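You operate a simulated robot arm through the tools that you are given. There is no shell and no other tool. Be economical: measure what you need, move in short steps, check, and stop when the job is done.

The job below is to be done with a simulated two-armed robot. You get a single attempt, and the scene is never put back.

## Task
Shake the bubbles out of the cemented insulator for its labelled time.
Fine: guard shut to run, timer knob to the label, one start; once it stops, open the guard and put the insulator back where it stood. Set down upright: cemented insulator.

It is judged by the outcome, as a careful person would: the job done as asked, and still so three seconds after it is handed in. It fails if anything else is knocked over, pushed out of place, dropped, spilled or broken.

## Robot
Two 7-joint arms with two-finger parallel grippers on one trunk, on a base that drives. Base frame: it is fixed to the floor where the robot stands at the start and does not move with it; the origin is under the middle of the robot, x ahead of it, y to its left, z up. Units: cm, rad, N and s.
The left shoulder is at the start at [6.2, 19.6, 127.9], the right one opposite. With the tool pointing down near the work surface each hand reaches from about 10 to 66 cm from the robot's upright axis, wherever it stands, measured 20 degrees to its own side. Places, roughly: nest of the shaker table [60, -10, 80]; shaker [60, -20, 90]; shaker guard [60, -10, 100]; shaker start button [50, -30, 80]; shaker timer knob [60, -30, 80]. Payload 1.57 kg a hand.
Tool frame (each hand has its own): the origin (TCP) lies between the finger pads and is the grasp point; the fingertips stand 3 cm ahead of it; z points along the fingers, y is the line along which they close. The gripper opens to 11 cm. The fingers are 2.4 cm wide and 1.2 cm thick; the gripper's body (4.8 by 11.2 cm) begins 7.8 cm behind the TCP.
Orientation is told as [roll, pitch, yaw] about the base's x, y, z axes, in that order, counted from this pose: with the fingers straight down and closing along the base's y, the tool's x points along the base's -x, its y along +y and its z along -z.

## Interface
- The arms move only by the tool servo_tool. It takes "left_targets", "right_targets" or both (then of equal length, played together; a hand with none holds still); each is a list of rows, each a list of 6 numbers: the shift along the tool's x, y, z in mm, then the turn, a rotation vector about the tool's x, y, z in rad. In form: [[dx, dy, dz, rx, ry, rz], ...]. A call has 1 to 10 rows; each row shifts and turns the commanded pose from where the row before left it, along the tool's axes as they then stand. "left_grip" and "right_grip" are, for a hand that has rows, the opening, from 0 (shut) to 1 (fully open), set as the call begins (left out, the last holds). A row lasts 0.2 s, in which the tool goes at most 5 cm and 0.15 rad; a call with a longer step from one row to the next is refused whole, and so is a gripper value outside its range. Where a pose cannot be reached the arm comes as near as it can. A force on the tool above 50 N (or 10 N above the force at the start of the call, whichever is more), or a blocked arm, ends the call early, and 0.2 s more pass. The fingers move at their own pace (about 7.2 cm/s each) and stop on an object; they squeeze with about 26 N. The grip force told is the motor's: it shows also when the fingers shut on nothing. Time passes only in rows, and 0.2 s behind the last, so rows that do not move let the fingers close. The reply holds the time, the measured pose of the TCP, the force on the tool along the base axes, the opening and the grip force, in the units named above and with some noise, with the torque about the TCP (base axes, N m) and any sound that the robot's microphone picked up.
- Cameras (640 x 400 px; columns grow to the right, rows downward): "scene" is now at [9.15, -4.73, 185.87]; the picture's right is [-0.59, -0.81, -0.00], its down [-0.64, 0.47, -0.61] and it looks along [0.49, -0.36, -0.79] (base axes); focal length 270 px, centre (320, 200). "left" rides on the left gripper at [7, -1.6, -14.1] in its tool frame; the picture's right is [0.23, 0.97, 0.00], its down [-0.85, 0.20, -0.48] and it looks along [-0.47, 0.11, 0.88] (tool axes); focal length 222 px, centre (320, 200). "right" rides on the right gripper at [7, 1.6, -14.1] in its tool frame; the picture's right is [-0.23, 0.97, 0.00], its down [-0.85, -0.20, -0.48] and it looks along [-0.47, -0.11, 0.88] (tool axes); focal length 222 px, centre (320, 200). There is no depth. A picture from a camera that has moved, and an enlarged one, comes with that camera's place and axes in the base frame and with its lens.
- snapshot(camera): a new picture of that camera. It takes no simulated time.
- slide_trunk(by): slides the trunk up (or, below 0, down) by that many cm; the arms and the scene camera ride with it, the base frame stays. It gives what a move gives, with no picture.
- roll_base(legs): drives the robot by 1 to 6 legs, each [ahead, left, turn to the left] in cm, cm and rad, along the robot's own axes; the way and the turn of a leg run together, so that a leg with both is an arc; at most 150 cm and 3.142 rad a leg. The arms and the cameras ride along, it lands a little off, and it stops where it bumps. It gives what a move gives.
- head_to(pan, tilt): turns the head with the scene camera to pan (to the left, within 1.501 rad either way) and tilt (down, from -0.506 to 1.204), counted from straight ahead of the robot. It gives what a move gives.
- close_up(camera, box): a new picture of the part [left, top, right, bottom] of that camera's present view, enlarged. It takes no simulated time.
- sign_off(): hands the job in; it is judged then, once.

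Go step by step. Nothing tells you exact positions but the pictures and the camera data: compare them with the known pose of the tool, close in by small moves and look again before you grip or let go. The budget is 120 turns and 100 pictures, counting those below and the enlarged ones. Unless the task says otherwise, let go and move clear before handing in, and close with one line.

The tools are called as name(argument=value, ...) on one line, values as JSON. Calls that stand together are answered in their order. servo_tool: Moves the arms, as the interface text tells. Its arguments: {"type":"object","properties":{"left_targets":{"type":"array","items":{"type":"array","items":{"type":"number"}}},"left_grip":{"type":"number"},"right_targets":{"type":"array","items":{"type":"array","items":{"type":"number"}}},"right_grip":{"type":"number"}},"required":[]} The other tools are called the same way: slide_trunk (by) slides the trunk up or down; roll_base (legs) drives the base; head_to (pan, tilt) turns the head that bears the scene camera; snapshot (camera) takes a picture; close_up (camera, box) takes an enlarged picture of a part of a camera's view; sign_off () hands the job in.

At the start:

```text
clock: 0.0
left_position: [37.92, -4.35, 153.92]
left_tcp_rot: [0.0, 0.002, 0.0]
left_wrist_force: [0.4, 0.4, -0.1]
left_ft_torque: [-0.04, -0.03, -0.01]
left_gripper_width: 11.02
left_gripper_force: 0.1
right_position: [33.08, -40.15, 148.38]
right_tcp_rot: [-0.001, 0.001, -0.001]
right_wrist_force: [0.6, -0.7, -0.3]
right_ft_torque: [-0.02, 0.0, 0.0]
right_gripper_width: 11.0
right_gripper_force: 0.1
trunk travel left (down, up): [-87.5, 11.5]
robot x, y, heading: [-0.23, -0.02, -0.005]
head pan, tilt: [-0.634, 0.909]
```

scene: 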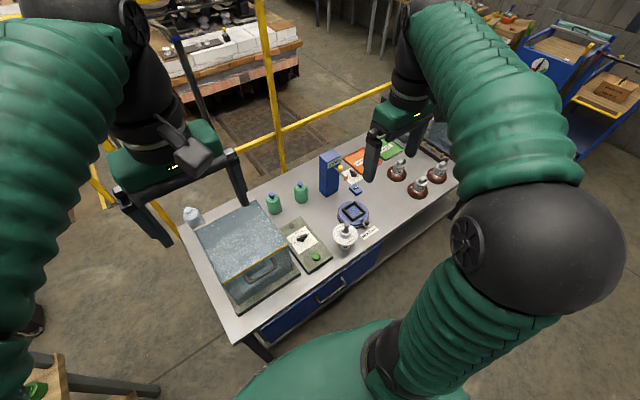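
right: 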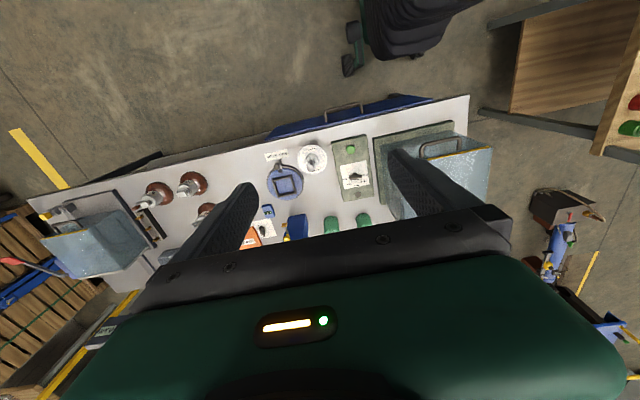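
left: 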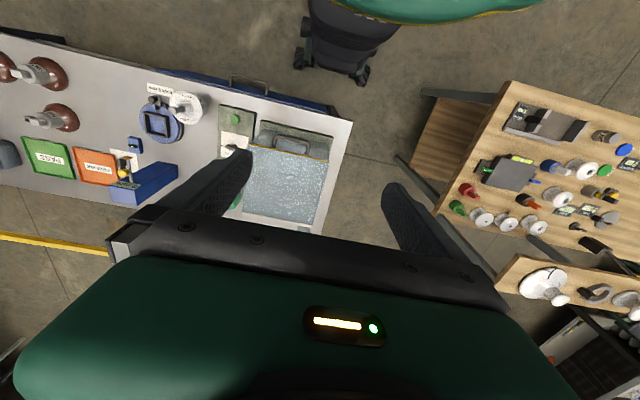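

The bench is ahead and to the right: the guarded shaker is on its left end, with the control panel, a white insulator and others beside it. I'll look closer before moving.

close_up(camera="scene", box=[180, 180, 340, 320])

close_up(camera="scene", box=[270, 130, 470, 260])

close_up(camera="right", box=[250, 90, 490, 240])

```text
2.86 times, centred on (260, 250) of scene
camera zoom: at [9.15, -4.73, 185.87], right [-0.59, -0.81, 0.0], down [-0.64, 0.47, -0.61], along [0.49, -0.36, -0.79], focal length 772 px, centre (491, 57)
```

zoom: 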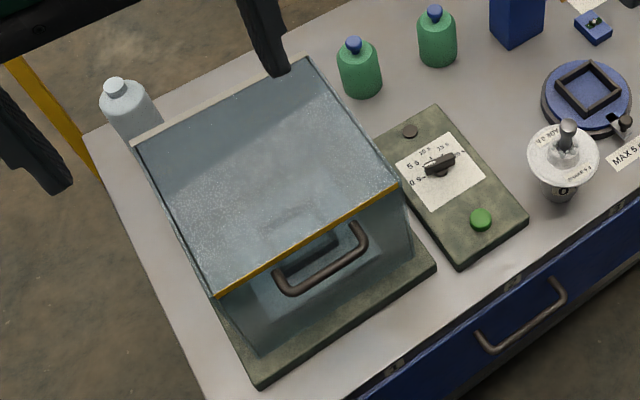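

```text
3.08 times, centred on (370, 195) of scene
camera zoom: at [9.15, -4.73, 185.87], right [-0.59, -0.81, 0.0], down [-0.64, 0.47, -0.61], along [0.49, -0.36, -0.79], focal length 831 px, centre (166, 215)
```

zoom: 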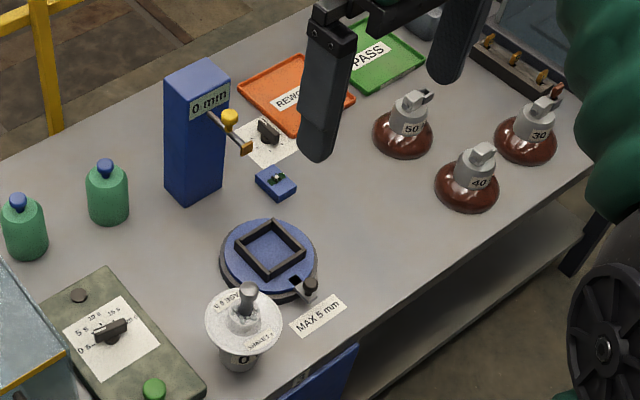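

```text
2.67 times, centred on (370, 165) of right
camera zoom: at [26.09, -38.52, 162.51], right [0.23, 0.97, 0.0], down [0.86, -0.2, 0.48], along [0.47, -0.11, -0.88], focal length 592 px, centre (187, 293)
```

zoom: 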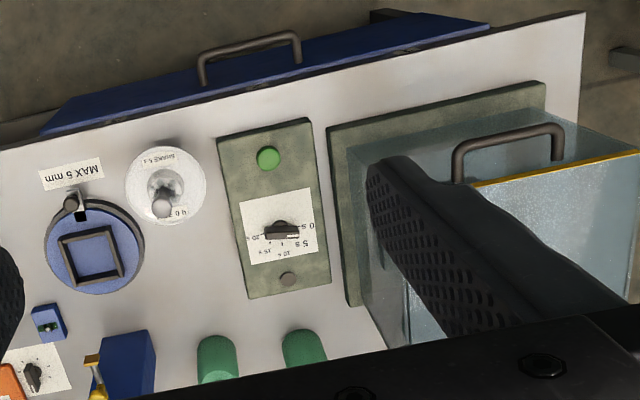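

close_up(camera="left", box=[130, 70, 360, 230])

close_up(camera="right", box=[290, 130, 380, 200])

close_up(camera="scene", box=[320, 210, 384, 250])

```text
2.50 times, centred on (245, 150) of left
camera zoom: at [30.98, -6.0, 167.95], right [-0.23, 0.97, 0.0], down [0.86, 0.2, 0.48], along [0.47, 0.11, -0.88], focal length 555 px, centre (508, 325)
```

zoom: 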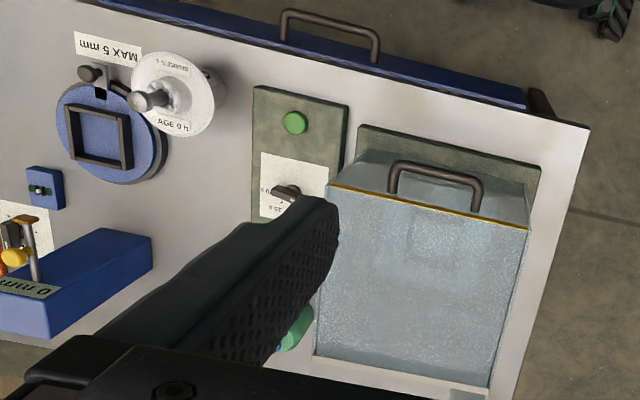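

```text
5.71 times, centred on (335, 165) of right
camera zoom: at [26.09, -38.52, 162.51], right [0.23, 0.97, 0.0], down [0.86, -0.2, 0.48], along [0.47, -0.11, -0.88], focal length 1269 px, centre (234, 400)
```

zoom: 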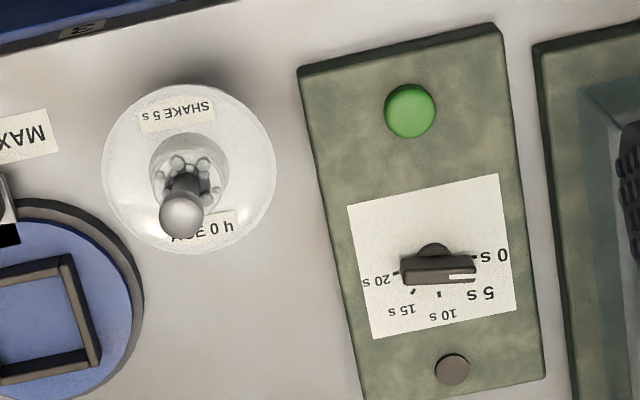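

```text
10.00 times, centred on (352, 230) of scene
camera zoom: at [9.15, -4.73, 185.87], right [-0.59, -0.81, 0.0], down [-0.64, 0.47, -0.61], along [0.49, -0.36, -0.79], focal length 2701 px, centre (0, -100)
```

zoom: 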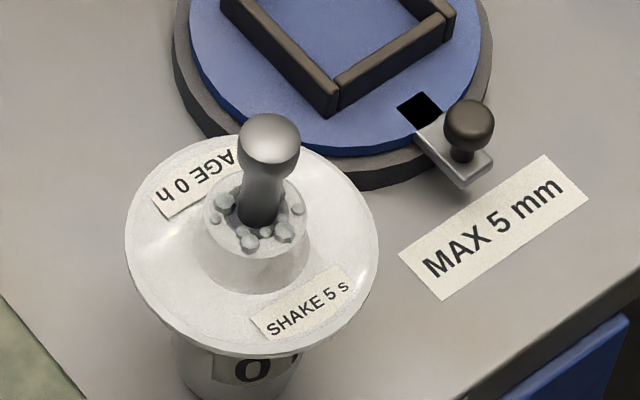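

The label reads SHAKE 5 s and the knob stands near 0 s. I take the insulator to be at about (49,-47), its disc at z≈89, and the button at (50.3,-32.9,82.9). I'll move the robot to the right so everything is in reach.

roll_base(legs=[[0, -25, 0]])

head_to(pan=0.1, tilt=0.9)

snapshot(camera="scene")

snapshot(camera="right")

snapshot(camera="left")

```text
clock: 1.9
left_position: [37.99, -29.28, 154.01]
left_tcp_rot: [-0.004, 0.001, 0.006]
left_wrist_force: [-0.3, 0.4, 1.0]
left_ft_torque: [-0.02, 0.0, 0.04]
left_gripper_width: 11.0
left_gripper_force: 0.0
right_position: [33.36, -65.2, 148.57]
right_tcp_rot: [-0.005, -0.001, 0.006]
right_wrist_force: [0.2, 0.7, 0.7]
right_ft_torque: [0.01, 0.02, 0.01]
right_gripper_width: 10.98
right_gripper_force: 0.0
trunk travel left (down, up): [-87.5, 11.5]
robot x, y, heading: [0.01, -25.76, 0.002]
head pan, tilt: [-0.634, 0.909]
```

```text
clock: 3.0
left_position: [37.88, -29.09, 153.95]
left_tcp_rot: [-0.005, 0.001, 0.006]
left_wrist_force: [0.1, -0.4, -0.5]
left_ft_torque: [0.02, -0.01, 0.03]
left_gripper_width: 11.01
left_gripper_force: 0.1
right_position: [33.3, -64.78, 148.64]
right_tcp_rot: [-0.004, -0.001, 0.007]
right_wrist_force: [-0.8, 0.4, -0.3]
right_ft_torque: [-0.03, -0.04, -0.02]
right_gripper_width: 11.0
right_gripper_force: 0.0
trunk travel left (down, up): [-87.5, 11.5]
robot x, y, heading: [0.3, -26.14, 0.0]
head pan, tilt: [0.099, 0.901]
```

```text
90 pictures are left
camera scene: at [10.63, -24.73, 185.94], right [0.1, -0.99, 0.0], down [-0.78, -0.08, -0.62], along [0.62, 0.06, -0.78], focal length 270 px, centre (320, 200)
```

scene: 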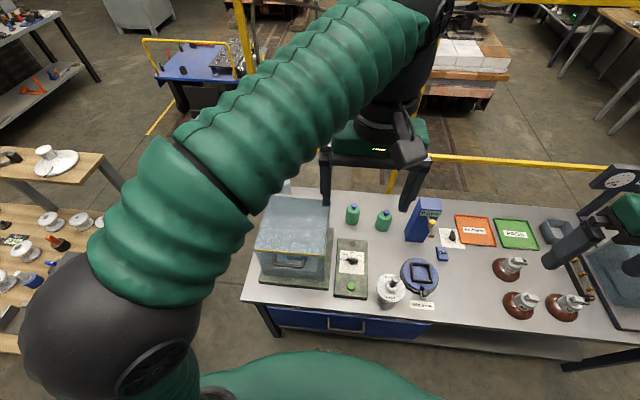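

```text
89 pictures are left
camera right: at [26.22, -63.26, 162.75], right [0.22, 0.98, 0.0], down [0.86, -0.19, 0.48], along [0.47, -0.11, -0.88], focal length 222 px, centre (320, 200)
```

right: 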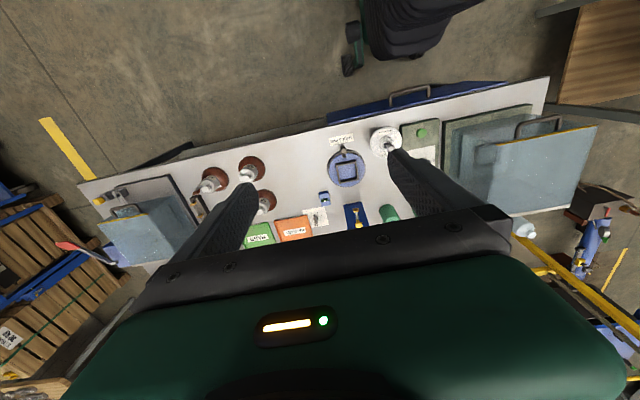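

```text
88 pictures are left
camera left: at [30.94, -30.67, 168.05], right [-0.23, 0.97, 0.0], down [0.85, 0.21, 0.48], along [0.47, 0.11, -0.88], focal length 222 px, centre (320, 200)
```

left: 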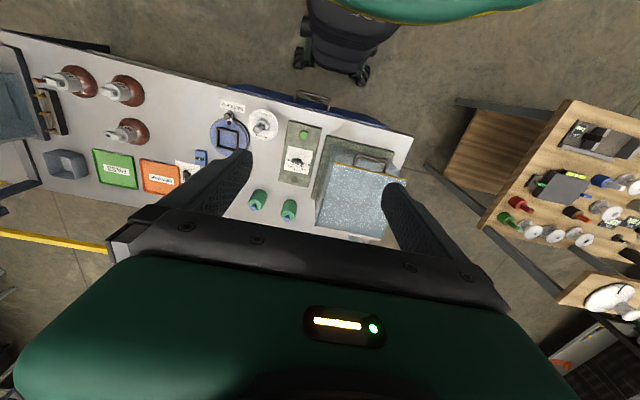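

close_up(camera="scene", box=[240, 180, 350, 300])

close_up(camera="left", box=[200, 100, 420, 240])

close_up(camera="scene", box=[330, 235, 440, 310])

```text
3.33 times, centred on (295, 240) of scene
camera zoom: at [10.63, -24.73, 185.94], right [0.1, -0.99, 0.0], down [-0.78, -0.08, -0.62], along [0.62, 0.06, -0.78], focal length 900 px, centre (403, 67)
```

zoom: 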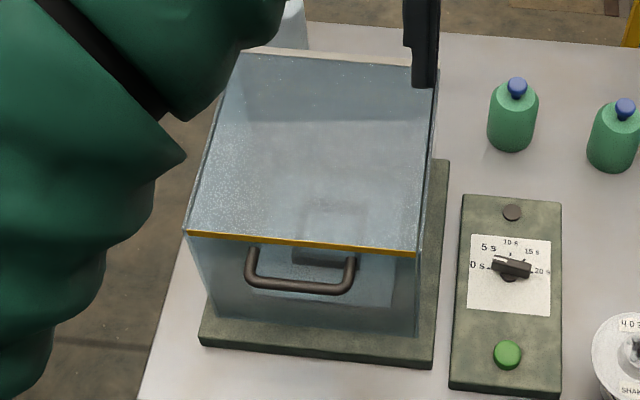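

```text
2.86 times, centred on (310, 170) of left
camera zoom: at [30.94, -30.67, 168.05], right [-0.23, 0.97, 0.0], down [0.85, 0.21, 0.48], along [0.47, 0.11, -0.88], focal length 635 px, centre (349, 286)
```

zoom: 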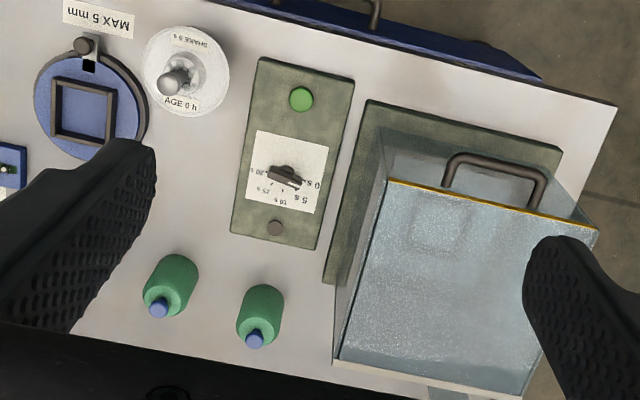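

```text
5.33 times, centred on (385, 272) of scene
camera zoom: at [10.63, -24.73, 185.94], right [0.1, -0.99, 0.0], down [-0.78, -0.08, -0.62], along [0.62, 0.06, -0.78], focal length 1441 px, centre (-27, -187)
```

zoom: 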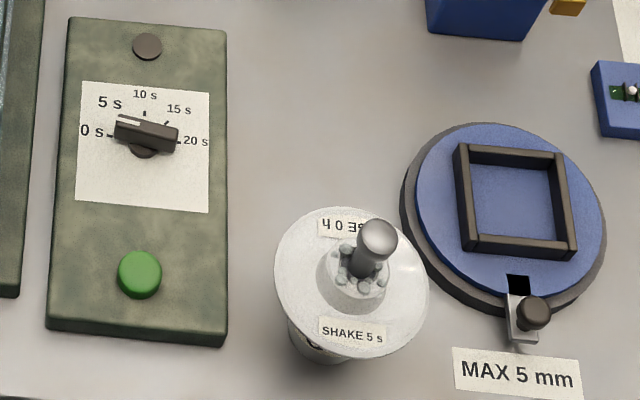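

The shaker has a clear hood with a front handle, its top front edge at about (50.5, -22..0, 107). The knob is at about (61.4,-33,84). I'll bring the right hand over the panel for a close look and move the left hand towards the guard side.

servo_tool(right_targets=[[-22, 30, 32, 0, 0, 0], [-22, 30, 32, 0, 0, 0], [-22, 30, 32, 0, 0, 0], [-22, 30, 32, 0, 0, 0], [-22, 30, 32, 0, 0, 0], [-22, 30, 32, 0, 0, 0], [-22, 30, 32, 0, 0, 0], [-22, 30, 32, 0, 0, 0], [-22, 30, 32, 0, 0, 0], [-22, 30, 32, 0, 0, 0]], left_targets=[[0, 30, 0, 0, 0, 0], [0, 30, 0, 0, 0, 0], [0, 30, 0, 0, 0, 0], [0, 30, 0, 0, 0, 0], [0, 30, 0, 0, 0, 0], [0, 30, 0, 0, 0, 0], [0, 20, 0, 0, 0, 0], [0, 10, 0, 0, 0, 0], [0, 10, 0, 0, 0, 0], [0, 0, 0, 0, 0, 0]])

snapshot(camera="right")

snapshot(camera="left")

snapshot(camera="scene")

```text
clock: 5.2
left_position: [38.22, -7.02, 153.82]
left_tcp_rot: [-0.005, 0.003, 0.007]
left_wrist_force: [-0.5, -0.1, 0.1]
left_ft_torque: [0.0, 0.02, -0.01]
left_gripper_width: 11.02
left_gripper_force: 0.0
right_position: [55.46, -34.9, 116.23]
right_tcp_rot: [-0.004, 0.002, 0.004]
right_wrist_force: [0.2, 0.3, 0.2]
right_ft_torque: [0.0, -0.02, -0.02]
right_gripper_width: 10.99
right_gripper_force: 0.0
trunk travel left (down, up): [-87.5, 11.5]
robot x, y, heading: [0.44, -25.55, 0.009]
head pan, tilt: [0.099, 0.901]
```

```text
84 pictures are left
camera right: at [48.44, -33.27, 130.35], right [0.22, 0.98, 0.0], down [0.86, -0.19, 0.48], along [0.47, -0.11, -0.88], focal length 222 px, centre (320, 200)
```

right: 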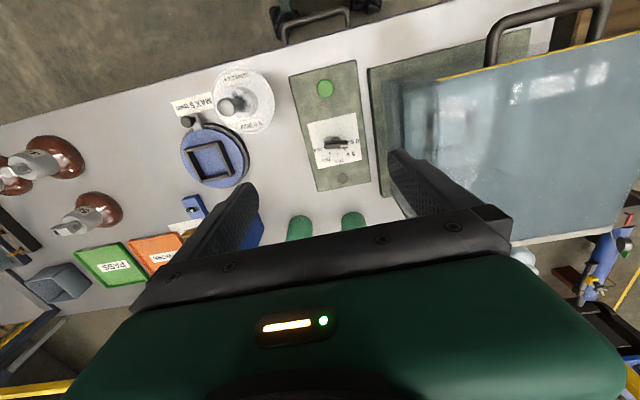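

```text
83 pictures are left
camera left: at [31.11, -8.77, 167.94], right [-0.23, 0.97, 0.0], down [0.85, 0.21, 0.48], along [0.46, 0.11, -0.88], focal length 222 px, centre (320, 200)
```

left: 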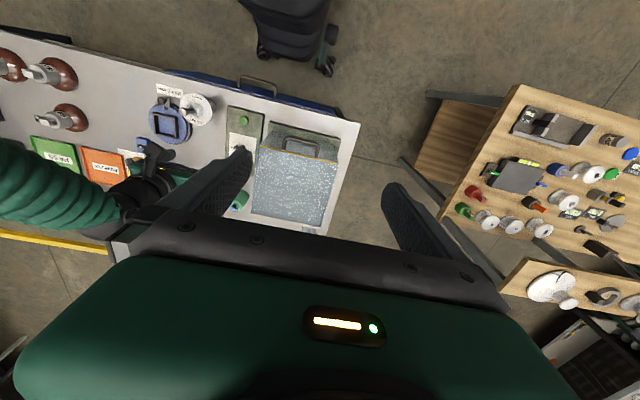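

```text
82 pictures are left
camera scene: at [11.13, -24.9, 185.91], right [0.1, -0.99, 0.0], down [-0.78, -0.08, -0.62], along [0.61, 0.06, -0.79], focal length 270 px, centre (320, 200)
```

scene: 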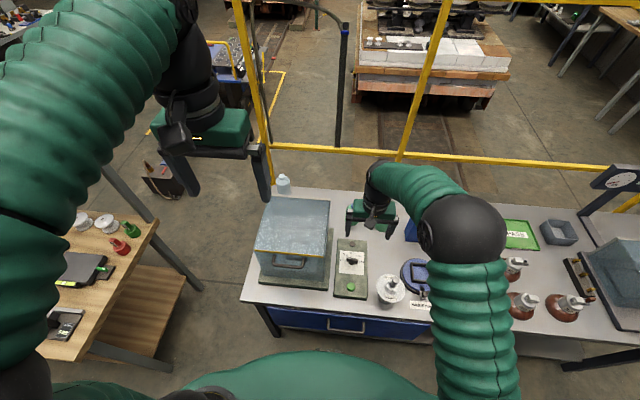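

close_up(camera="right", box=[280, 60, 380, 200])

close_up(camera="right", box=[370, 0, 640, 250])

```text
2.86 times, centred on (330, 130) of right
camera zoom: at [48.44, -33.27, 130.35], right [0.22, 0.98, 0.0], down [0.86, -0.19, 0.48], along [0.47, -0.11, -0.88], focal length 635 px, centre (291, 400)
```

zoom: 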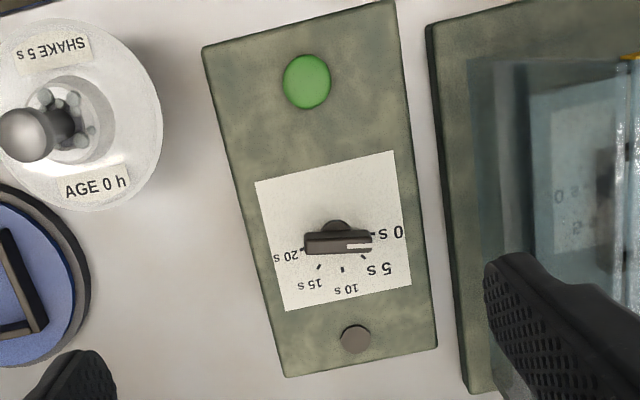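

```text
1.60 times, centred on (505, 125) of right
camera zoom: at [48.44, -33.27, 130.35], right [0.22, 0.98, 0.0], down [0.86, -0.19, 0.48], along [0.47, -0.11, -0.88], focal length 355 px, centre (24, 320)
```

zoom: 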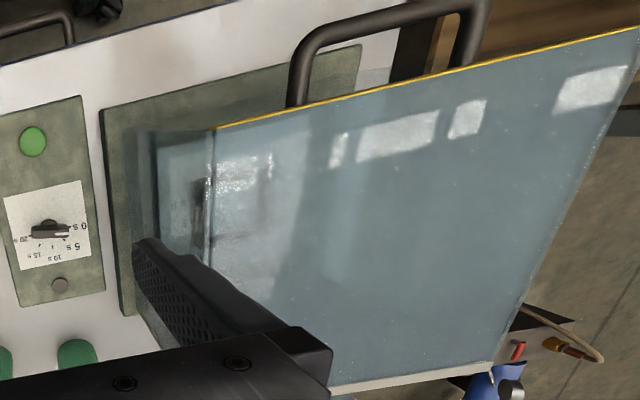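

The dial is centred at about (61.2,-32.8), with ticks 45° apart, and the pointer is about 10° past the 0 s mark. I'll move over it and yaw the gripper so it closes across the bar.

servo_tool(right_targets=[[-29, 10, 0, 0, 0, 0], [-29, 11, 0, 0, 0, 0], [0, 0, 0, 0, 0, -0.15], [0, 0, 0, 0, 0, -0.15], [0, 0, 0, 0, 0, -0.15], [0, 0, 0, 0, 0, -0.15], [0, 0, 0, 0, 0, -0.15], [0, 0, 0, 0, 0, -0.15], [0, 0, 0, 0, 0, -0.15], [0, 0, 0, 0, 0, -0.15]], right_grip=0.45)

servo_tool(right_targets=[[0, 0, 40, 0, 0, -0.1], [0, 0, 40, 0, 0, -0.1], [0, 0, 40, 0, 0, 0], [0, 0, 40, 0, 0, 0], [0, 0, 30, 0, 0, 0]])

snapshot(camera="right")

close_up(camera="scene", box=[300, 170, 440, 310])

```text
clock: 7.3
left_position: [37.91, -7.19, 153.94]
left_tcp_rot: [-0.004, 0.001, 0.008]
left_wrist_force: [-0.6, 0.3, 0.7]
left_ft_torque: [0.0, -0.04, 0.0]
left_gripper_width: 10.99
left_gripper_force: 0.0
right_position: [61.01, -33.01, 116.5]
right_tcp_rot: [-0.001, 0.004, 1.21]
right_wrist_force: [0.3, 1.0, -0.4]
right_ft_torque: [0.01, -0.03, 0.0]
right_gripper_width: 4.94
right_gripper_force: 0.1
trunk travel left (down, up): [-87.5, 11.5]
robot x, y, heading: [0.1, -25.82, -0.001]
head pan, tilt: [0.099, 0.901]
```

```text
clock: 8.6
left_position: [38.02, -7.16, 153.91]
left_tcp_rot: [-0.003, 0.002, 0.007]
left_wrist_force: [0.1, 1.0, 0.1]
left_ft_torque: [0.0, 0.06, 0.02]
left_gripper_width: 11.0
left_gripper_force: 0.1
right_position: [61.19, -33.05, 97.41]
right_tcp_rot: [0.001, 0.003, 1.407]
right_wrist_force: [0.3, 0.4, -0.3]
right_ft_torque: [0.0, 0.05, 0.03]
right_gripper_width: 4.96
right_gripper_force: 0.1
trunk travel left (down, up): [-87.5, 11.5]
robot x, y, heading: [0.38, -25.94, 0.007]
head pan, tilt: [0.099, 0.901]
```

```text
79 pictures are left
camera right: at [58.24, -39.65, 111.53], right [-0.92, 0.38, 0.0], down [0.34, 0.81, 0.48], along [0.18, 0.44, -0.88], focal length 222 px, centre (320, 200)
```

right: 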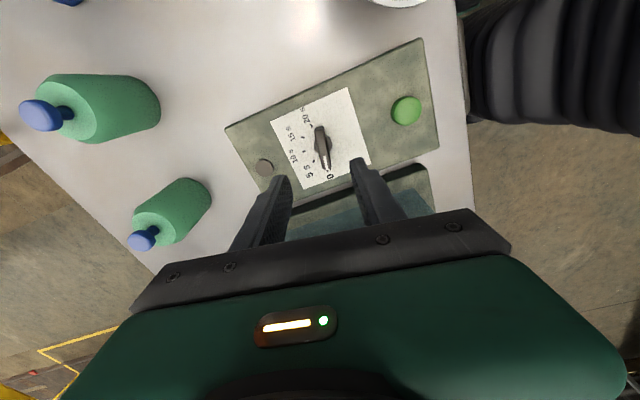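

```text
2.86 times, centred on (370, 240) of scene
camera zoom: at [11.06, -25.0, 185.92], right [0.1, -0.99, 0.0], down [-0.78, -0.08, -0.62], along [0.61, 0.06, -0.79], focal length 772 px, centre (177, 86)
```

zoom: 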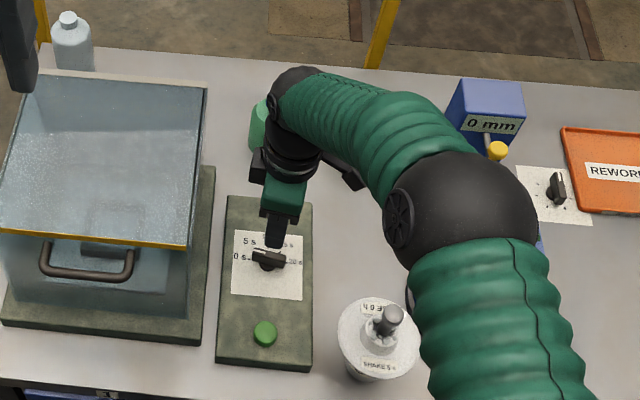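

close_up(camera="right", box=[220, 60, 440, 230])

head_to(pan=-0.5, tilt=0.9)

snapshot(camera="scene")

```text
2.35 times, centred on (330, 145) of right
camera zoom: at [58.24, -39.65, 111.53], right [-0.92, 0.38, 0.0], down [0.34, 0.81, 0.48], along [0.18, 0.44, -0.88], focal length 523 px, centre (296, 329)
```

zoom: 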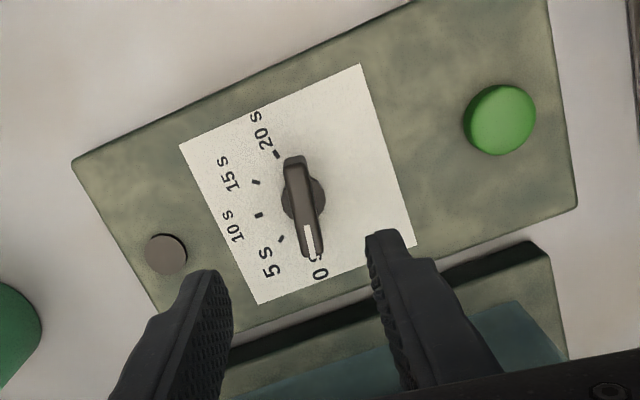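

```text
clock: 9.6
left_position: [37.66, -7.22, 153.9]
left_tcp_rot: [-0.002, 0.0, 0.008]
left_wrist_force: [-1.5, 0.7, 0.6]
left_ft_torque: [-0.01, 0.0, 0.0]
left_gripper_width: 11.01
left_gripper_force: 0.0
right_position: [60.85, -32.94, 97.59]
right_tcp_rot: [-0.001, 0.004, 1.409]
right_wrist_force: [0.4, 0.3, 0.8]
right_ft_torque: [0.01, -0.01, 0.0]
right_gripper_width: 4.94
right_gripper_force: 0.0
trunk travel left (down, up): [-87.5, 11.5]
robot x, y, heading: [0.03, -25.96, 0.007]
head pan, tilt: [-0.499, 0.901]
```

```text
76 pictures are left
camera scene: at [9.94, -29.37, 185.93], right [-0.47, -0.88, 0.0], down [-0.69, 0.37, -0.62], along [0.55, -0.29, -0.78], focal length 270 px, centre (320, 200)
```

scene: 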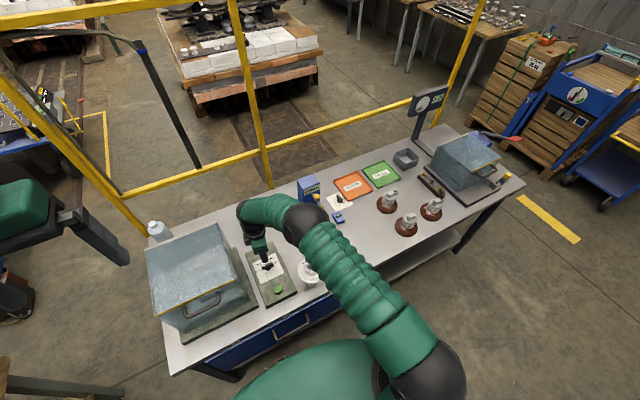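

The bar is well aligned with the grip and its centre is about 5 mm off the TCP. I'll correct that and descend.

servo_tool(right_targets=[[-1, 5, 30, 0, 0, 0.04], [0, 0, 30, 0, 0, 0], [0, 0, 25, 0, 0, 0], [0, 0, 15, 0, 0, 0], [0, 0, 0, 0, 0, 0]])

close_up(camera="right", box=[200, 60, 440, 230])

```text
clock: 10.8
left_position: [37.79, -7.33, 153.97]
left_tcp_rot: [-0.002, 0.001, 0.006]
left_wrist_force: [0.0, -0.2, 0.3]
left_ft_torque: [0.03, 0.02, -0.04]
left_gripper_width: 11.0
left_gripper_force: 0.0
right_position: [60.49, -32.84, 87.4]
right_tcp_rot: [-0.001, 0.004, 1.366]
right_wrist_force: [0.6, -0.4, -0.6]
right_ft_torque: [-0.02, 0.01, 0.01]
right_gripper_width: 4.96
right_gripper_force: 0.0
trunk travel left (down, up): [-87.5, 11.5]
robot x, y, heading: [-0.01, -25.83, 0.005]
head pan, tilt: [-0.499, 0.901]
```

```text
2.35 times, centred on (320, 145) of right
camera zoom: at [57.37, -39.26, 101.59], right [-0.91, 0.42, 0.0], down [0.37, 0.8, 0.48], along [0.2, 0.43, -0.88], focal length 523 px, centre (320, 329)
```

zoom: 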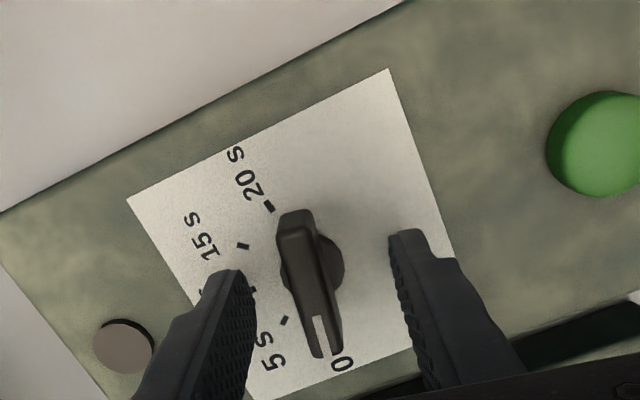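

servo_tool(right_targets=[[0, 0, 4, 0, 0, 0], [0, 0, 3, 0, 0, 0], [0, 0, 0, 0, 0, 0]])

servo_tool(right_targets=[[0, 0, 0, 0, 0, 0], [0, 0, 0, 0, 0, 0], [0, 0, 0, 0, 0, 0], [0, 0, 0, 0, 0, 0], [0, 0, 0, 0, 0, 0]], right_grip=0)

close_up(camera="right", box=[200, 60, 440, 230])

```text
clock: 11.6
left_position: [37.69, -7.27, 153.78]
left_tcp_rot: [-0.004, 0.0, 0.007]
left_wrist_force: [0.7, 0.2, 0.4]
left_ft_torque: [0.0, -0.01, 0.0]
left_gripper_width: 11.01
left_gripper_force: 0.1
right_position: [60.5, -32.69, 86.83]
right_tcp_rot: [0.002, 0.003, 1.367]
right_wrist_force: [0.4, 0.4, -0.4]
right_ft_torque: [0.01, -0.02, -0.01]
right_gripper_width: 4.97
right_gripper_force: 0.0
trunk travel left (down, up): [-87.5, 11.5]
robot x, y, heading: [0.19, -25.73, 0.004]
head pan, tilt: [-0.499, 0.901]
```

```text
clock: 12.8
left_position: [37.99, -7.27, 153.83]
left_tcp_rot: [-0.004, 0.002, 0.008]
left_wrist_force: [-0.2, -0.1, -0.7]
left_ft_torque: [-0.01, 0.0, -0.01]
left_gripper_width: 11.02
left_gripper_force: 0.1
right_position: [60.64, -32.87, 86.73]
right_tcp_rot: [-0.002, 0.001, 1.367]
right_wrist_force: [12.0, -3.6, 6.3]
right_ft_torque: [-0.33, 0.19, 0.01]
right_gripper_width: 1.2
right_gripper_force: 29.1
trunk travel left (down, up): [-87.5, 11.5]
robot x, y, heading: [0.28, -26.02, 0.003]
head pan, tilt: [-0.499, 0.901]
```

```text
2.35 times, centred on (320, 145) of right
camera zoom: at [57.63, -39.33, 100.93], right [-0.91, 0.42, 0.0], down [0.37, 0.8, 0.48], along [0.2, 0.43, -0.88], focal length 523 px, centre (320, 329)
```

zoom: 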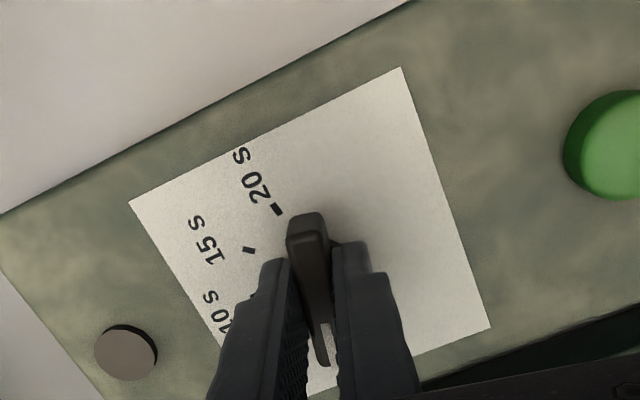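

The knob is gripped (1.2 cm bar). I'll turn it about 0.58 rad towards the 5 s mark.

servo_tool(right_targets=[[0, -2, 0, 0, 0, 0], [0, 0, 0, 0, 0, 0.1], [0, 0, 0, 0, 0, 0.1], [0, 0, 0, 0, 0, 0.1], [0, 0, 0, 0, 0, 0.1], [0, 0, 0, 0, 0, 0.1], [0, 0, 0, 0, 0, 0.08], [0, 0, 0, 0, 0, 0]])

close_up(camera="right", box=[200, 60, 440, 230])

```text
clock: 14.6
left_position: [37.76, -7.23, 153.9]
left_tcp_rot: [-0.002, -0.001, 0.006]
left_wrist_force: [0.2, 0.8, -0.1]
left_ft_torque: [-0.01, 0.0, 0.05]
left_gripper_width: 11.02
left_gripper_force: 0.0
right_position: [60.74, -32.83, 86.92]
right_tcp_rot: [-0.002, 0.002, 0.785]
right_wrist_force: [10.0, -2.8, 15.9]
right_ft_torque: [-0.25, 0.66, 0.0]
right_gripper_width: 1.18
right_gripper_force: 29.1
trunk travel left (down, up): [-87.5, 11.5]
robot x, y, heading: [-0.07, -25.74, 0.007]
head pan, tilt: [-0.499, 0.901]
```

```text
2.35 times, centred on (320, 145) of right
camera zoom: at [54.55, -36.59, 100.92], right [-0.53, 0.85, 0.0], down [0.75, 0.46, 0.48], along [0.41, 0.25, -0.88], focal length 523 px, centre (320, 329)
```

zoom: 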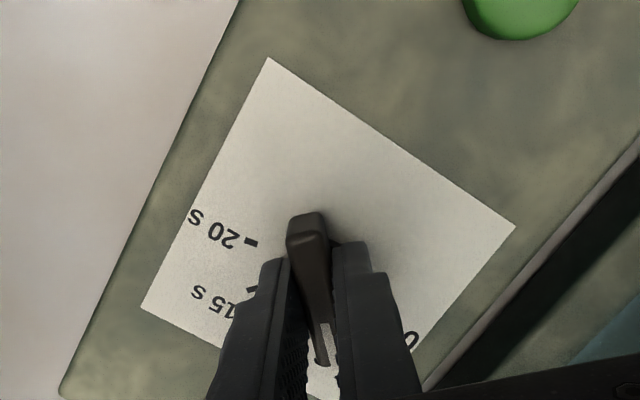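

servo_tool(right_targets=[[0, 0, 0, 0, 0, 0], [0, 0, 0, 0, 0, 0], [0, 0, 0, 0, 0, 0], [0, 0, -30, 0, 0, 0], [0, 0, -40, 0, 0, 0], [0, 0, -40, 0, 0, 0]], right_grip=0.4)

close_up(camera="right", box=[220, 60, 420, 210])

```text
clock: 15.9
left_position: [37.77, -7.26, 153.98]
left_tcp_rot: [-0.004, -0.001, 0.007]
left_wrist_force: [0.2, -1.1, -0.3]
left_ft_torque: [-0.01, -0.04, 0.01]
left_gripper_width: 11.0
left_gripper_force: 0.0
right_position: [60.45, -32.77, 98.03]
right_tcp_rot: [-0.002, 0.002, 0.787]
right_wrist_force: [0.0, 0.0, 0.3]
right_ft_torque: [0.04, -0.04, 0.0]
right_gripper_width: 4.4
right_gripper_force: 0.0
trunk travel left (down, up): [-87.5, 11.5]
robot x, y, heading: [-0.04, -25.4, 0.009]
head pan, tilt: [-0.499, 0.901]
```

```text
2.67 times, centred on (320, 135) of right
camera zoom: at [54.3, -36.56, 112.16], right [-0.53, 0.85, 0.0], down [0.75, 0.47, 0.48], along [0.41, 0.25, -0.88], focal length 592 px, centre (320, 373)
```

zoom: 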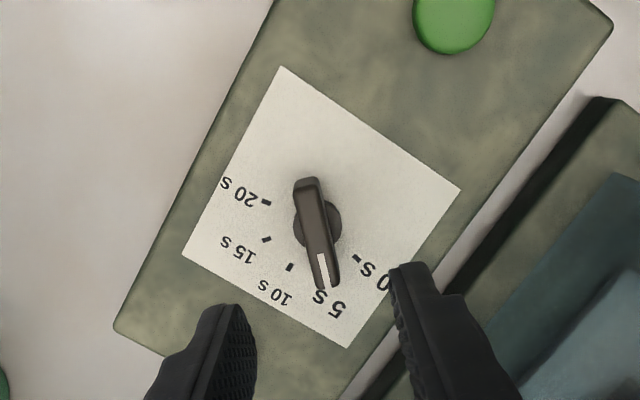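

The pointer now stands at 5 s (my estimate is 43–45°). Next is the guard: I'll retract the right hand and turn the left tool to face forward, closing vertically on the handle bar.

servo_tool(right_targets=[[0, 0, -40, 0, 0, 0.1], [0, 0, -40, 0, 0, 0.15], [0, 0, -40, 0, 0, 0.15], [0, -30, 0, 0, 0, 0.15], [0, -40, 0, 0, 0, 0.15], [20, -40, 0, 0, 0, 0.08], [20, -40, 0, 0, 0, 0], [20, -40, 0, 0, 0, 0], [20, -40, 0, 0, 0, 0], [20, -30, 0, 0, 0, 0]], left_targets=[[0, 0, 0, 0, 0, -0.15], [0, 0, 0, 0, 0, -0.15], [0, 0, 0, 0, 0, -0.15], [0, 0, 0, 0, 0, -0.15], [0, 0, 0, 0, 0, -0.15], [0, 0, 0, 0, 0, -0.15], [0, 0, 0, 0, 0, -0.15], [0, 0, 0, 0, 0, -0.15], [0, 0, 0, 0, 0, -0.15], [0, 0, 0, 0, 0, -0.15]])

servo_tool(left_targets=[[0, 0, 30, 0, 0, -0.07], [0, 0, 40, 0.15, 0, 0], [0, -10, 40, 0.15, 0, 0], [0, -10, 40, 0.15, 0, 0], [0, -10, 40, 0.15, 0, 0], [0, 0, 40, 0.15, 0, 0], [0, 10, 40, 0.15, 0, 0]])

snapshot(camera="scene")

snapshot(camera="left")

```text
clock: 18.1
left_position: [37.66, -7.6, 154.05]
left_tcp_rot: [-0.003, -0.001, 1.508]
left_wrist_force: [-0.4, 0.3, -1.0]
left_ft_torque: [0.0, -0.01, -0.01]
left_gripper_width: 10.97
left_gripper_force: 0.0
right_position: [52.99, -58.95, 109.99]
right_tcp_rot: [-0.002, -0.001, 0.006]
right_wrist_force: [-0.7, 0.0, 0.6]
right_ft_torque: [0.03, 0.0, -0.04]
right_gripper_width: 4.37
right_gripper_force: 0.1
trunk travel left (down, up): [-87.5, 11.5]
robot x, y, heading: [0.11, -25.98, 0.006]
head pan, tilt: [-0.499, 0.901]
```

```text
clock: 19.8
left_position: [48.94, -7.55, 129.2]
left_tcp_rot: [-0.896, 0.004, 1.579]
left_wrist_force: [0.2, 0.8, -0.4]
left_ft_torque: [0.0, 0.01, 0.01]
left_gripper_width: 11.03
left_gripper_force: 0.1
right_position: [53.41, -58.65, 109.83]
right_tcp_rot: [-0.002, 0.004, 0.008]
right_wrist_force: [-0.5, 0.0, -0.5]
right_ft_torque: [-0.01, 0.0, -0.04]
right_gripper_width: 4.38
right_gripper_force: 0.0
trunk travel left (down, up): [-87.5, 11.5]
robot x, y, heading: [0.04, -25.43, 0.003]
head pan, tilt: [-0.499, 0.901]
```

```text
71 pictures are left
camera scene: at [10.36, -29.49, 185.91], right [-0.47, -0.88, 0.0], down [-0.69, 0.37, -0.62], along [0.54, -0.29, -0.79], focal length 270 px, centre (320, 200)
```

scene: 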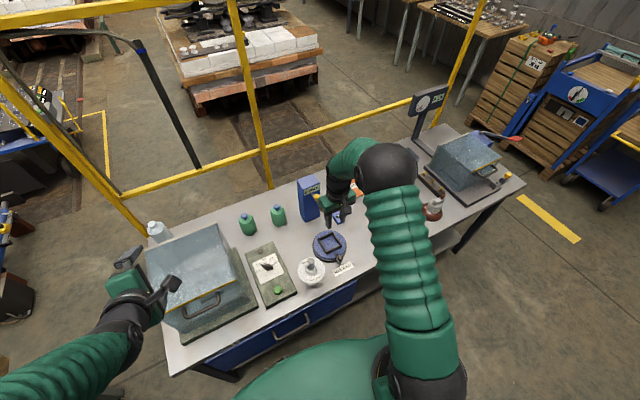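

```text
70 pictures are left
camera left: at [39.0, -14.5, 139.26], right [-0.61, -0.23, -0.76], down [-0.5, 0.85, 0.14], along [0.61, 0.47, -0.64], focal length 222 px, centre (320, 200)
```

left: 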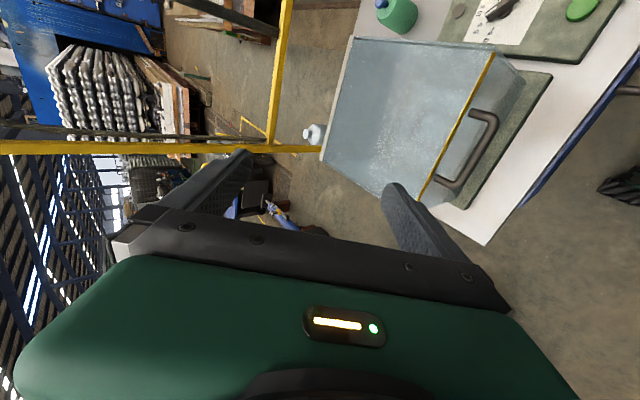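

close_up(camera="left", box=[320, 20, 600, 220])

close_up(camera="scene", box=[90, 210, 300, 360])

```text
2.00 times, centred on (460, 120) of left
camera zoom: at [39.0, -14.5, 139.26], right [-0.61, -0.23, -0.76], down [-0.5, 0.85, 0.14], along [0.61, 0.47, -0.64], focal length 444 px, centre (40, 360)
```

zoom: 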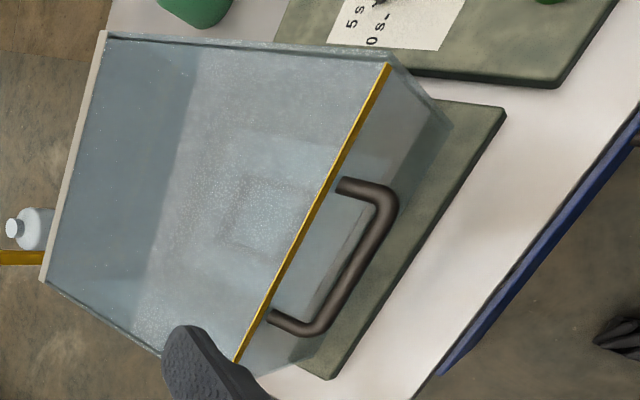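

```text
2.67 times, centred on (195, 285) of scene
camera zoom: at [10.36, -29.49, 185.91], right [-0.47, -0.88, 0.0], down [-0.69, 0.37, -0.62], along [0.54, -0.29, -0.79], focal length 720 px, centre (653, -27)
```

zoom: 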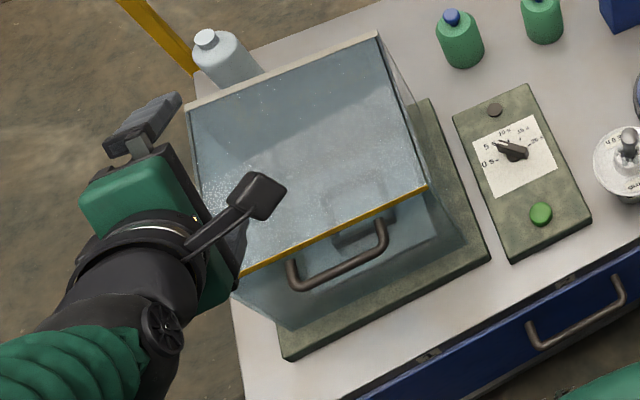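

The handle bar appears to run along y from -15 to -5 at about x≈48, z≈100.5, with the hood top at z≈105. I'll bring the left tool level in front of it and look.

servo_tool(left_targets=[[6, 28, -35, 0, 0, 0], [6, 28, -35, 0, 0, 0], [6, 37, 29, 0, 0, 0], [6, 37, 30, 0, 0, 0], [0, 37, 30, 0, 0, 0], [0, 37, 30, 0, 0, 0], [0, 38, 30, 0, 0, 0], [0, 38, 30, 0, 0, 0]])

servo_tool(left_targets=[[0, 0, 0, 0.15, 0, 0], [0, 0, 0, 0.15, 0, 0], [0, 0, 0, 0.15, 0, 0], [0, 0, 0, 0.15, 0, 0], [0, 0, 0, 0.07, 0, 0], [0, 0, 0, 0, 0, 0]])

snapshot(camera="left")

close_up(camera="scene", box=[90, 210, 300, 360])

```text
clock: 21.4
left_position: [48.38, -11.4, 109.35]
left_tcp_rot: [-0.899, 0.002, 1.574]
left_wrist_force: [-0.1, -0.6, -1.3]
left_ft_torque: [-0.03, -0.02, 0.04]
left_gripper_width: 11.01
left_gripper_force: 0.1
left hand out of reach, approached as far as the arm can: row 1, 2, 3, 4
right_position: [52.67, -58.82, 110.09]
right_tcp_rot: [-0.001, -0.001, 0.008]
right_wrist_force: [-1.2, -0.3, 0.1]
right_ft_torque: [-0.04, -0.02, -0.02]
right_gripper_width: 4.39
right_gripper_force: 0.0
trunk travel left (down, up): [-87.5, 11.5]
robot x, y, heading: [-0.33, -25.77, 0.011]
head pan, tilt: [-0.499, 0.901]
stopped in row 8 (left hand): the force on the tool passed its limit at 153 N (the readings are from after the stop); the commanded pose is now the measured one
```

```text
clock: 22.0
left_position: [46.99, -11.41, 109.08]
left_tcp_rot: [-1.124, 0.001, 1.571]
left_wrist_force: [-51.5, 3.2, 30.6]
left_ft_torque: [0.16, 3.11, -0.04]
left_gripper_width: 10.39
left_gripper_force: 0.1
right_position: [52.37, -58.64, 110.39]
right_tcp_rot: [-0.002, -0.008, 0.009]
right_wrist_force: [-0.1, -0.4, -0.4]
right_ft_torque: [0.03, 0.08, -0.01]
right_gripper_width: 4.41
right_gripper_force: 0.1
trunk travel left (down, up): [-87.5, 11.5]
robot x, y, heading: [-0.01, -25.65, 0.009]
head pan, tilt: [-0.499, 0.901]
stopped in row 2 (left hand): the force on the tool passed its limit at 57 N (the readings are from after the stop); the commanded pose is now the measured one
```

```text
67 pictures are left
camera left: at [34.87, -18.42, 116.51], right [-0.42, -0.23, -0.88], down [-0.52, 0.86, 0.03], along [0.75, 0.47, -0.48], focal length 222 px, centre (320, 200)
```

left: 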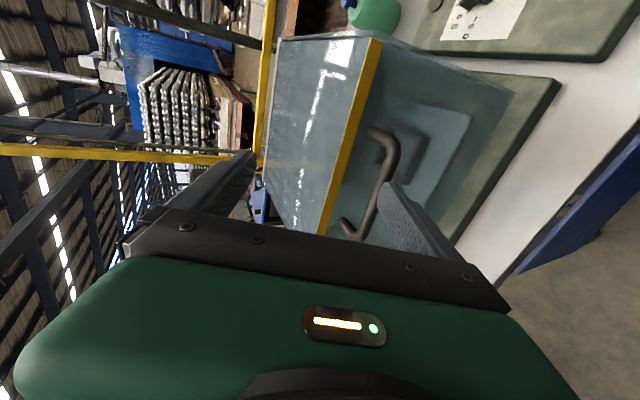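

```text
2.67 times, centred on (195, 285) of scene
camera zoom: at [8.46, -29.56, 186.06], right [-0.47, -0.88, 0.0], down [-0.69, 0.37, -0.62], along [0.55, -0.29, -0.78], focal length 720 px, centre (653, -27)
```

zoom: 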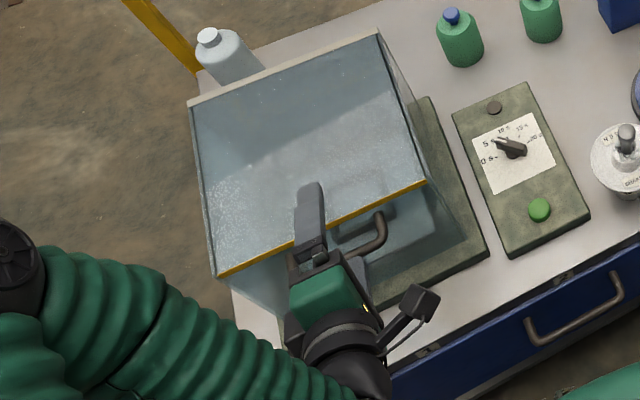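

The retreat wasn't reachable because the arm was folded too close, so a finger came down on the hood top. I'll lift off, back the robot away to gain room, and check the hood.

servo_tool(left_targets=[[0, -27, -13, 0, 0, 0], [0, -36, -17, 0, 0, 0], [0, -36, -17, 0, 0, 0]])

roll_base(legs=[[-14, 0, 0]])

head_to(pan=0.2, tilt=0.85)

snapshot(camera="scene")

snapshot(camera="left")

```text
clock: 22.8
left_position: [47.95, -11.34, 119.15]
left_tcp_rot: [-1.135, 0.002, 1.57]
left_wrist_force: [-71.1, 7.7, 16.9]
left_ft_torque: [0.56, 5.02, 0.06]
left_gripper_width: 10.99
left_gripper_force: 0.1
left hand out of reach, approached as far as the arm can: row 2, 3
right_position: [51.32, -58.24, 110.99]
right_tcp_rot: [-0.005, -0.017, 0.008]
right_wrist_force: [0.1, 0.9, 0.3]
right_ft_torque: [0.02, 0.05, 0.01]
right_gripper_width: 4.42
right_gripper_force: 0.1
trunk travel left (down, up): [-87.5, 11.5]
robot x, y, heading: [-0.43, -25.9, 0.003]
head pan, tilt: [-0.499, 0.901]
```

```text
clock: 24.1
left_position: [36.82, -11.97, 118.37]
left_tcp_rot: [-1.128, 0.0, 1.569]
left_wrist_force: [1.3, 0.2, 0.9]
left_ft_torque: [0.01, 0.01, 0.01]
left_gripper_width: 11.02
left_gripper_force: 0.1
right_position: [39.47, -58.9, 109.62]
right_tcp_rot: [-0.002, 0.006, 0.006]
right_wrist_force: [0.8, -0.1, -1.4]
right_ft_torque: [-0.03, 0.0, -0.01]
right_gripper_width: 4.41
right_gripper_force: 0.2
trunk travel left (down, up): [-87.5, 11.5]
robot x, y, heading: [-14.44, -25.98, -0.0]
head pan, tilt: [-0.499, 0.901]
```

```text
clock: 25.2
left_position: [35.52, -12.09, 118.9]
left_tcp_rot: [-1.137, 0.0, 1.568]
left_wrist_force: [0.0, 0.6, 1.0]
left_ft_torque: [0.03, 0.02, 0.01]
left_gripper_width: 11.01
left_gripper_force: 0.0
right_position: [38.34, -59.0, 110.17]
right_tcp_rot: [-0.001, -0.005, 0.007]
right_wrist_force: [0.7, 0.6, 0.1]
right_ft_torque: [0.0, 0.02, 0.02]
right_gripper_width: 4.39
right_gripper_force: 0.1
trunk travel left (down, up): [-87.5, 11.5]
robot x, y, heading: [-14.33, -25.99, 0.005]
head pan, tilt: [0.201, 0.85]
```

```text
65 pictures are left
camera scene: at [-3.53, -24.59, 186.34], right [0.2, -0.98, 0.0], down [-0.74, -0.15, -0.66], along [0.65, 0.13, -0.75], focal length 270 px, centre (320, 200)
```

scene: 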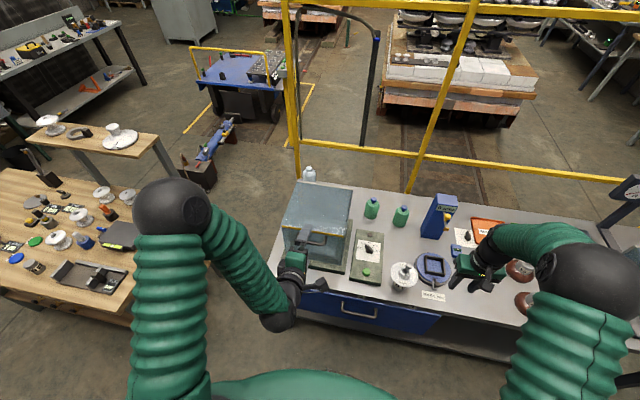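

```text
64 pictures are left
camera left: at [23.44, -19.1, 126.3], right [-0.41, -0.23, -0.88], down [-0.52, 0.86, 0.02], along [0.75, 0.46, -0.47], focal length 222 px, centre (320, 200)
```

left: 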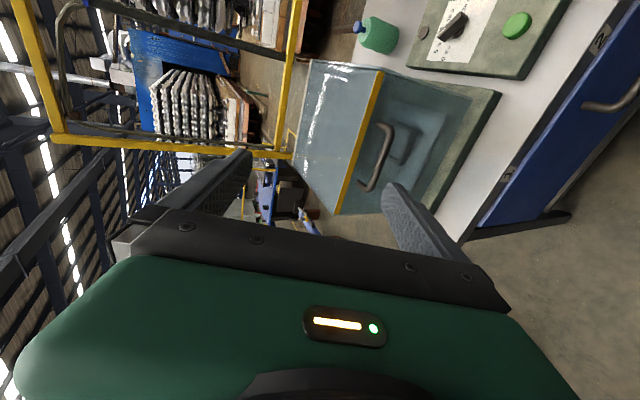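

servo_tool(left_targets=[[-4, 30, 22, 0, 0, 0], [-4, 30, 22, 0, 0, 0], [-4, 30, 22, 0, 0, 0], [-4, 31, 22, 0, 0, 0], [-4, 31, 22, 0, 0, 0], [0, 0, 0, 0.15, 0, 0], [0, 0, 0, 0.15, 0, 0], [0, 0, 0, 0.13, 0, 0], [0, 0, 0, 0, 0, 0]])

snapshot(camera="left")

close_up(camera="scene", box=[250, 170, 440, 310])

```text
clock: 27.2
left_position: [39.33, -10.18, 100.46]
left_tcp_rot: [-1.568, 0.001, 1.57]
left_wrist_force: [0.5, -0.1, -0.5]
left_ft_torque: [-0.04, 0.01, 0.0]
left_gripper_width: 11.02
left_gripper_force: 0.0
right_position: [38.41, -58.98, 110.14]
right_tcp_rot: [-0.002, -0.003, 0.004]
right_wrist_force: [0.9, -1.2, 0.1]
right_ft_torque: [-0.02, 0.01, 0.0]
right_gripper_width: 4.42
right_gripper_force: 0.0
trunk travel left (down, up): [-87.5, 11.5]
robot x, y, heading: [-13.89, -26.08, 0.001]
head pan, tilt: [0.201, 0.85]
```

```text
63 pictures are left
camera left: at [25.21, -17.03, 102.06], right [0.0, -0.23, -0.97], down [-0.48, 0.86, -0.2], along [0.88, 0.46, -0.11], focal length 222 px, centre (320, 200)
```

left: 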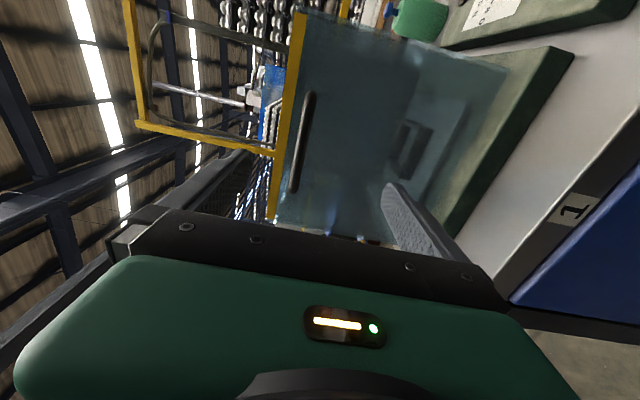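

```text
2.86 times, centred on (345, 240) of scene
camera zoom: at [-3.18, -24.45, 186.31], right [0.2, -0.98, 0.0], down [-0.74, -0.15, -0.66], along [0.64, 0.13, -0.75], focal length 772 px, centre (249, 86)
```

zoom: 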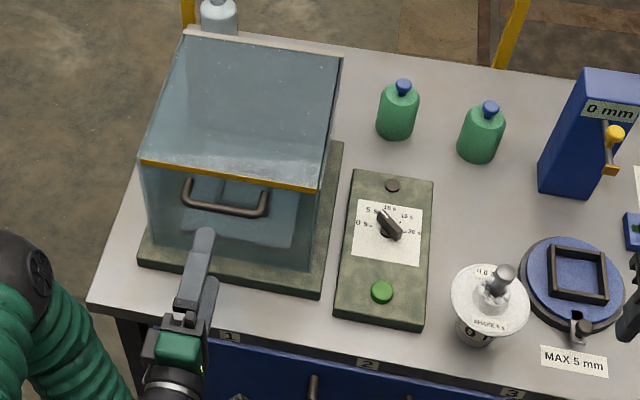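

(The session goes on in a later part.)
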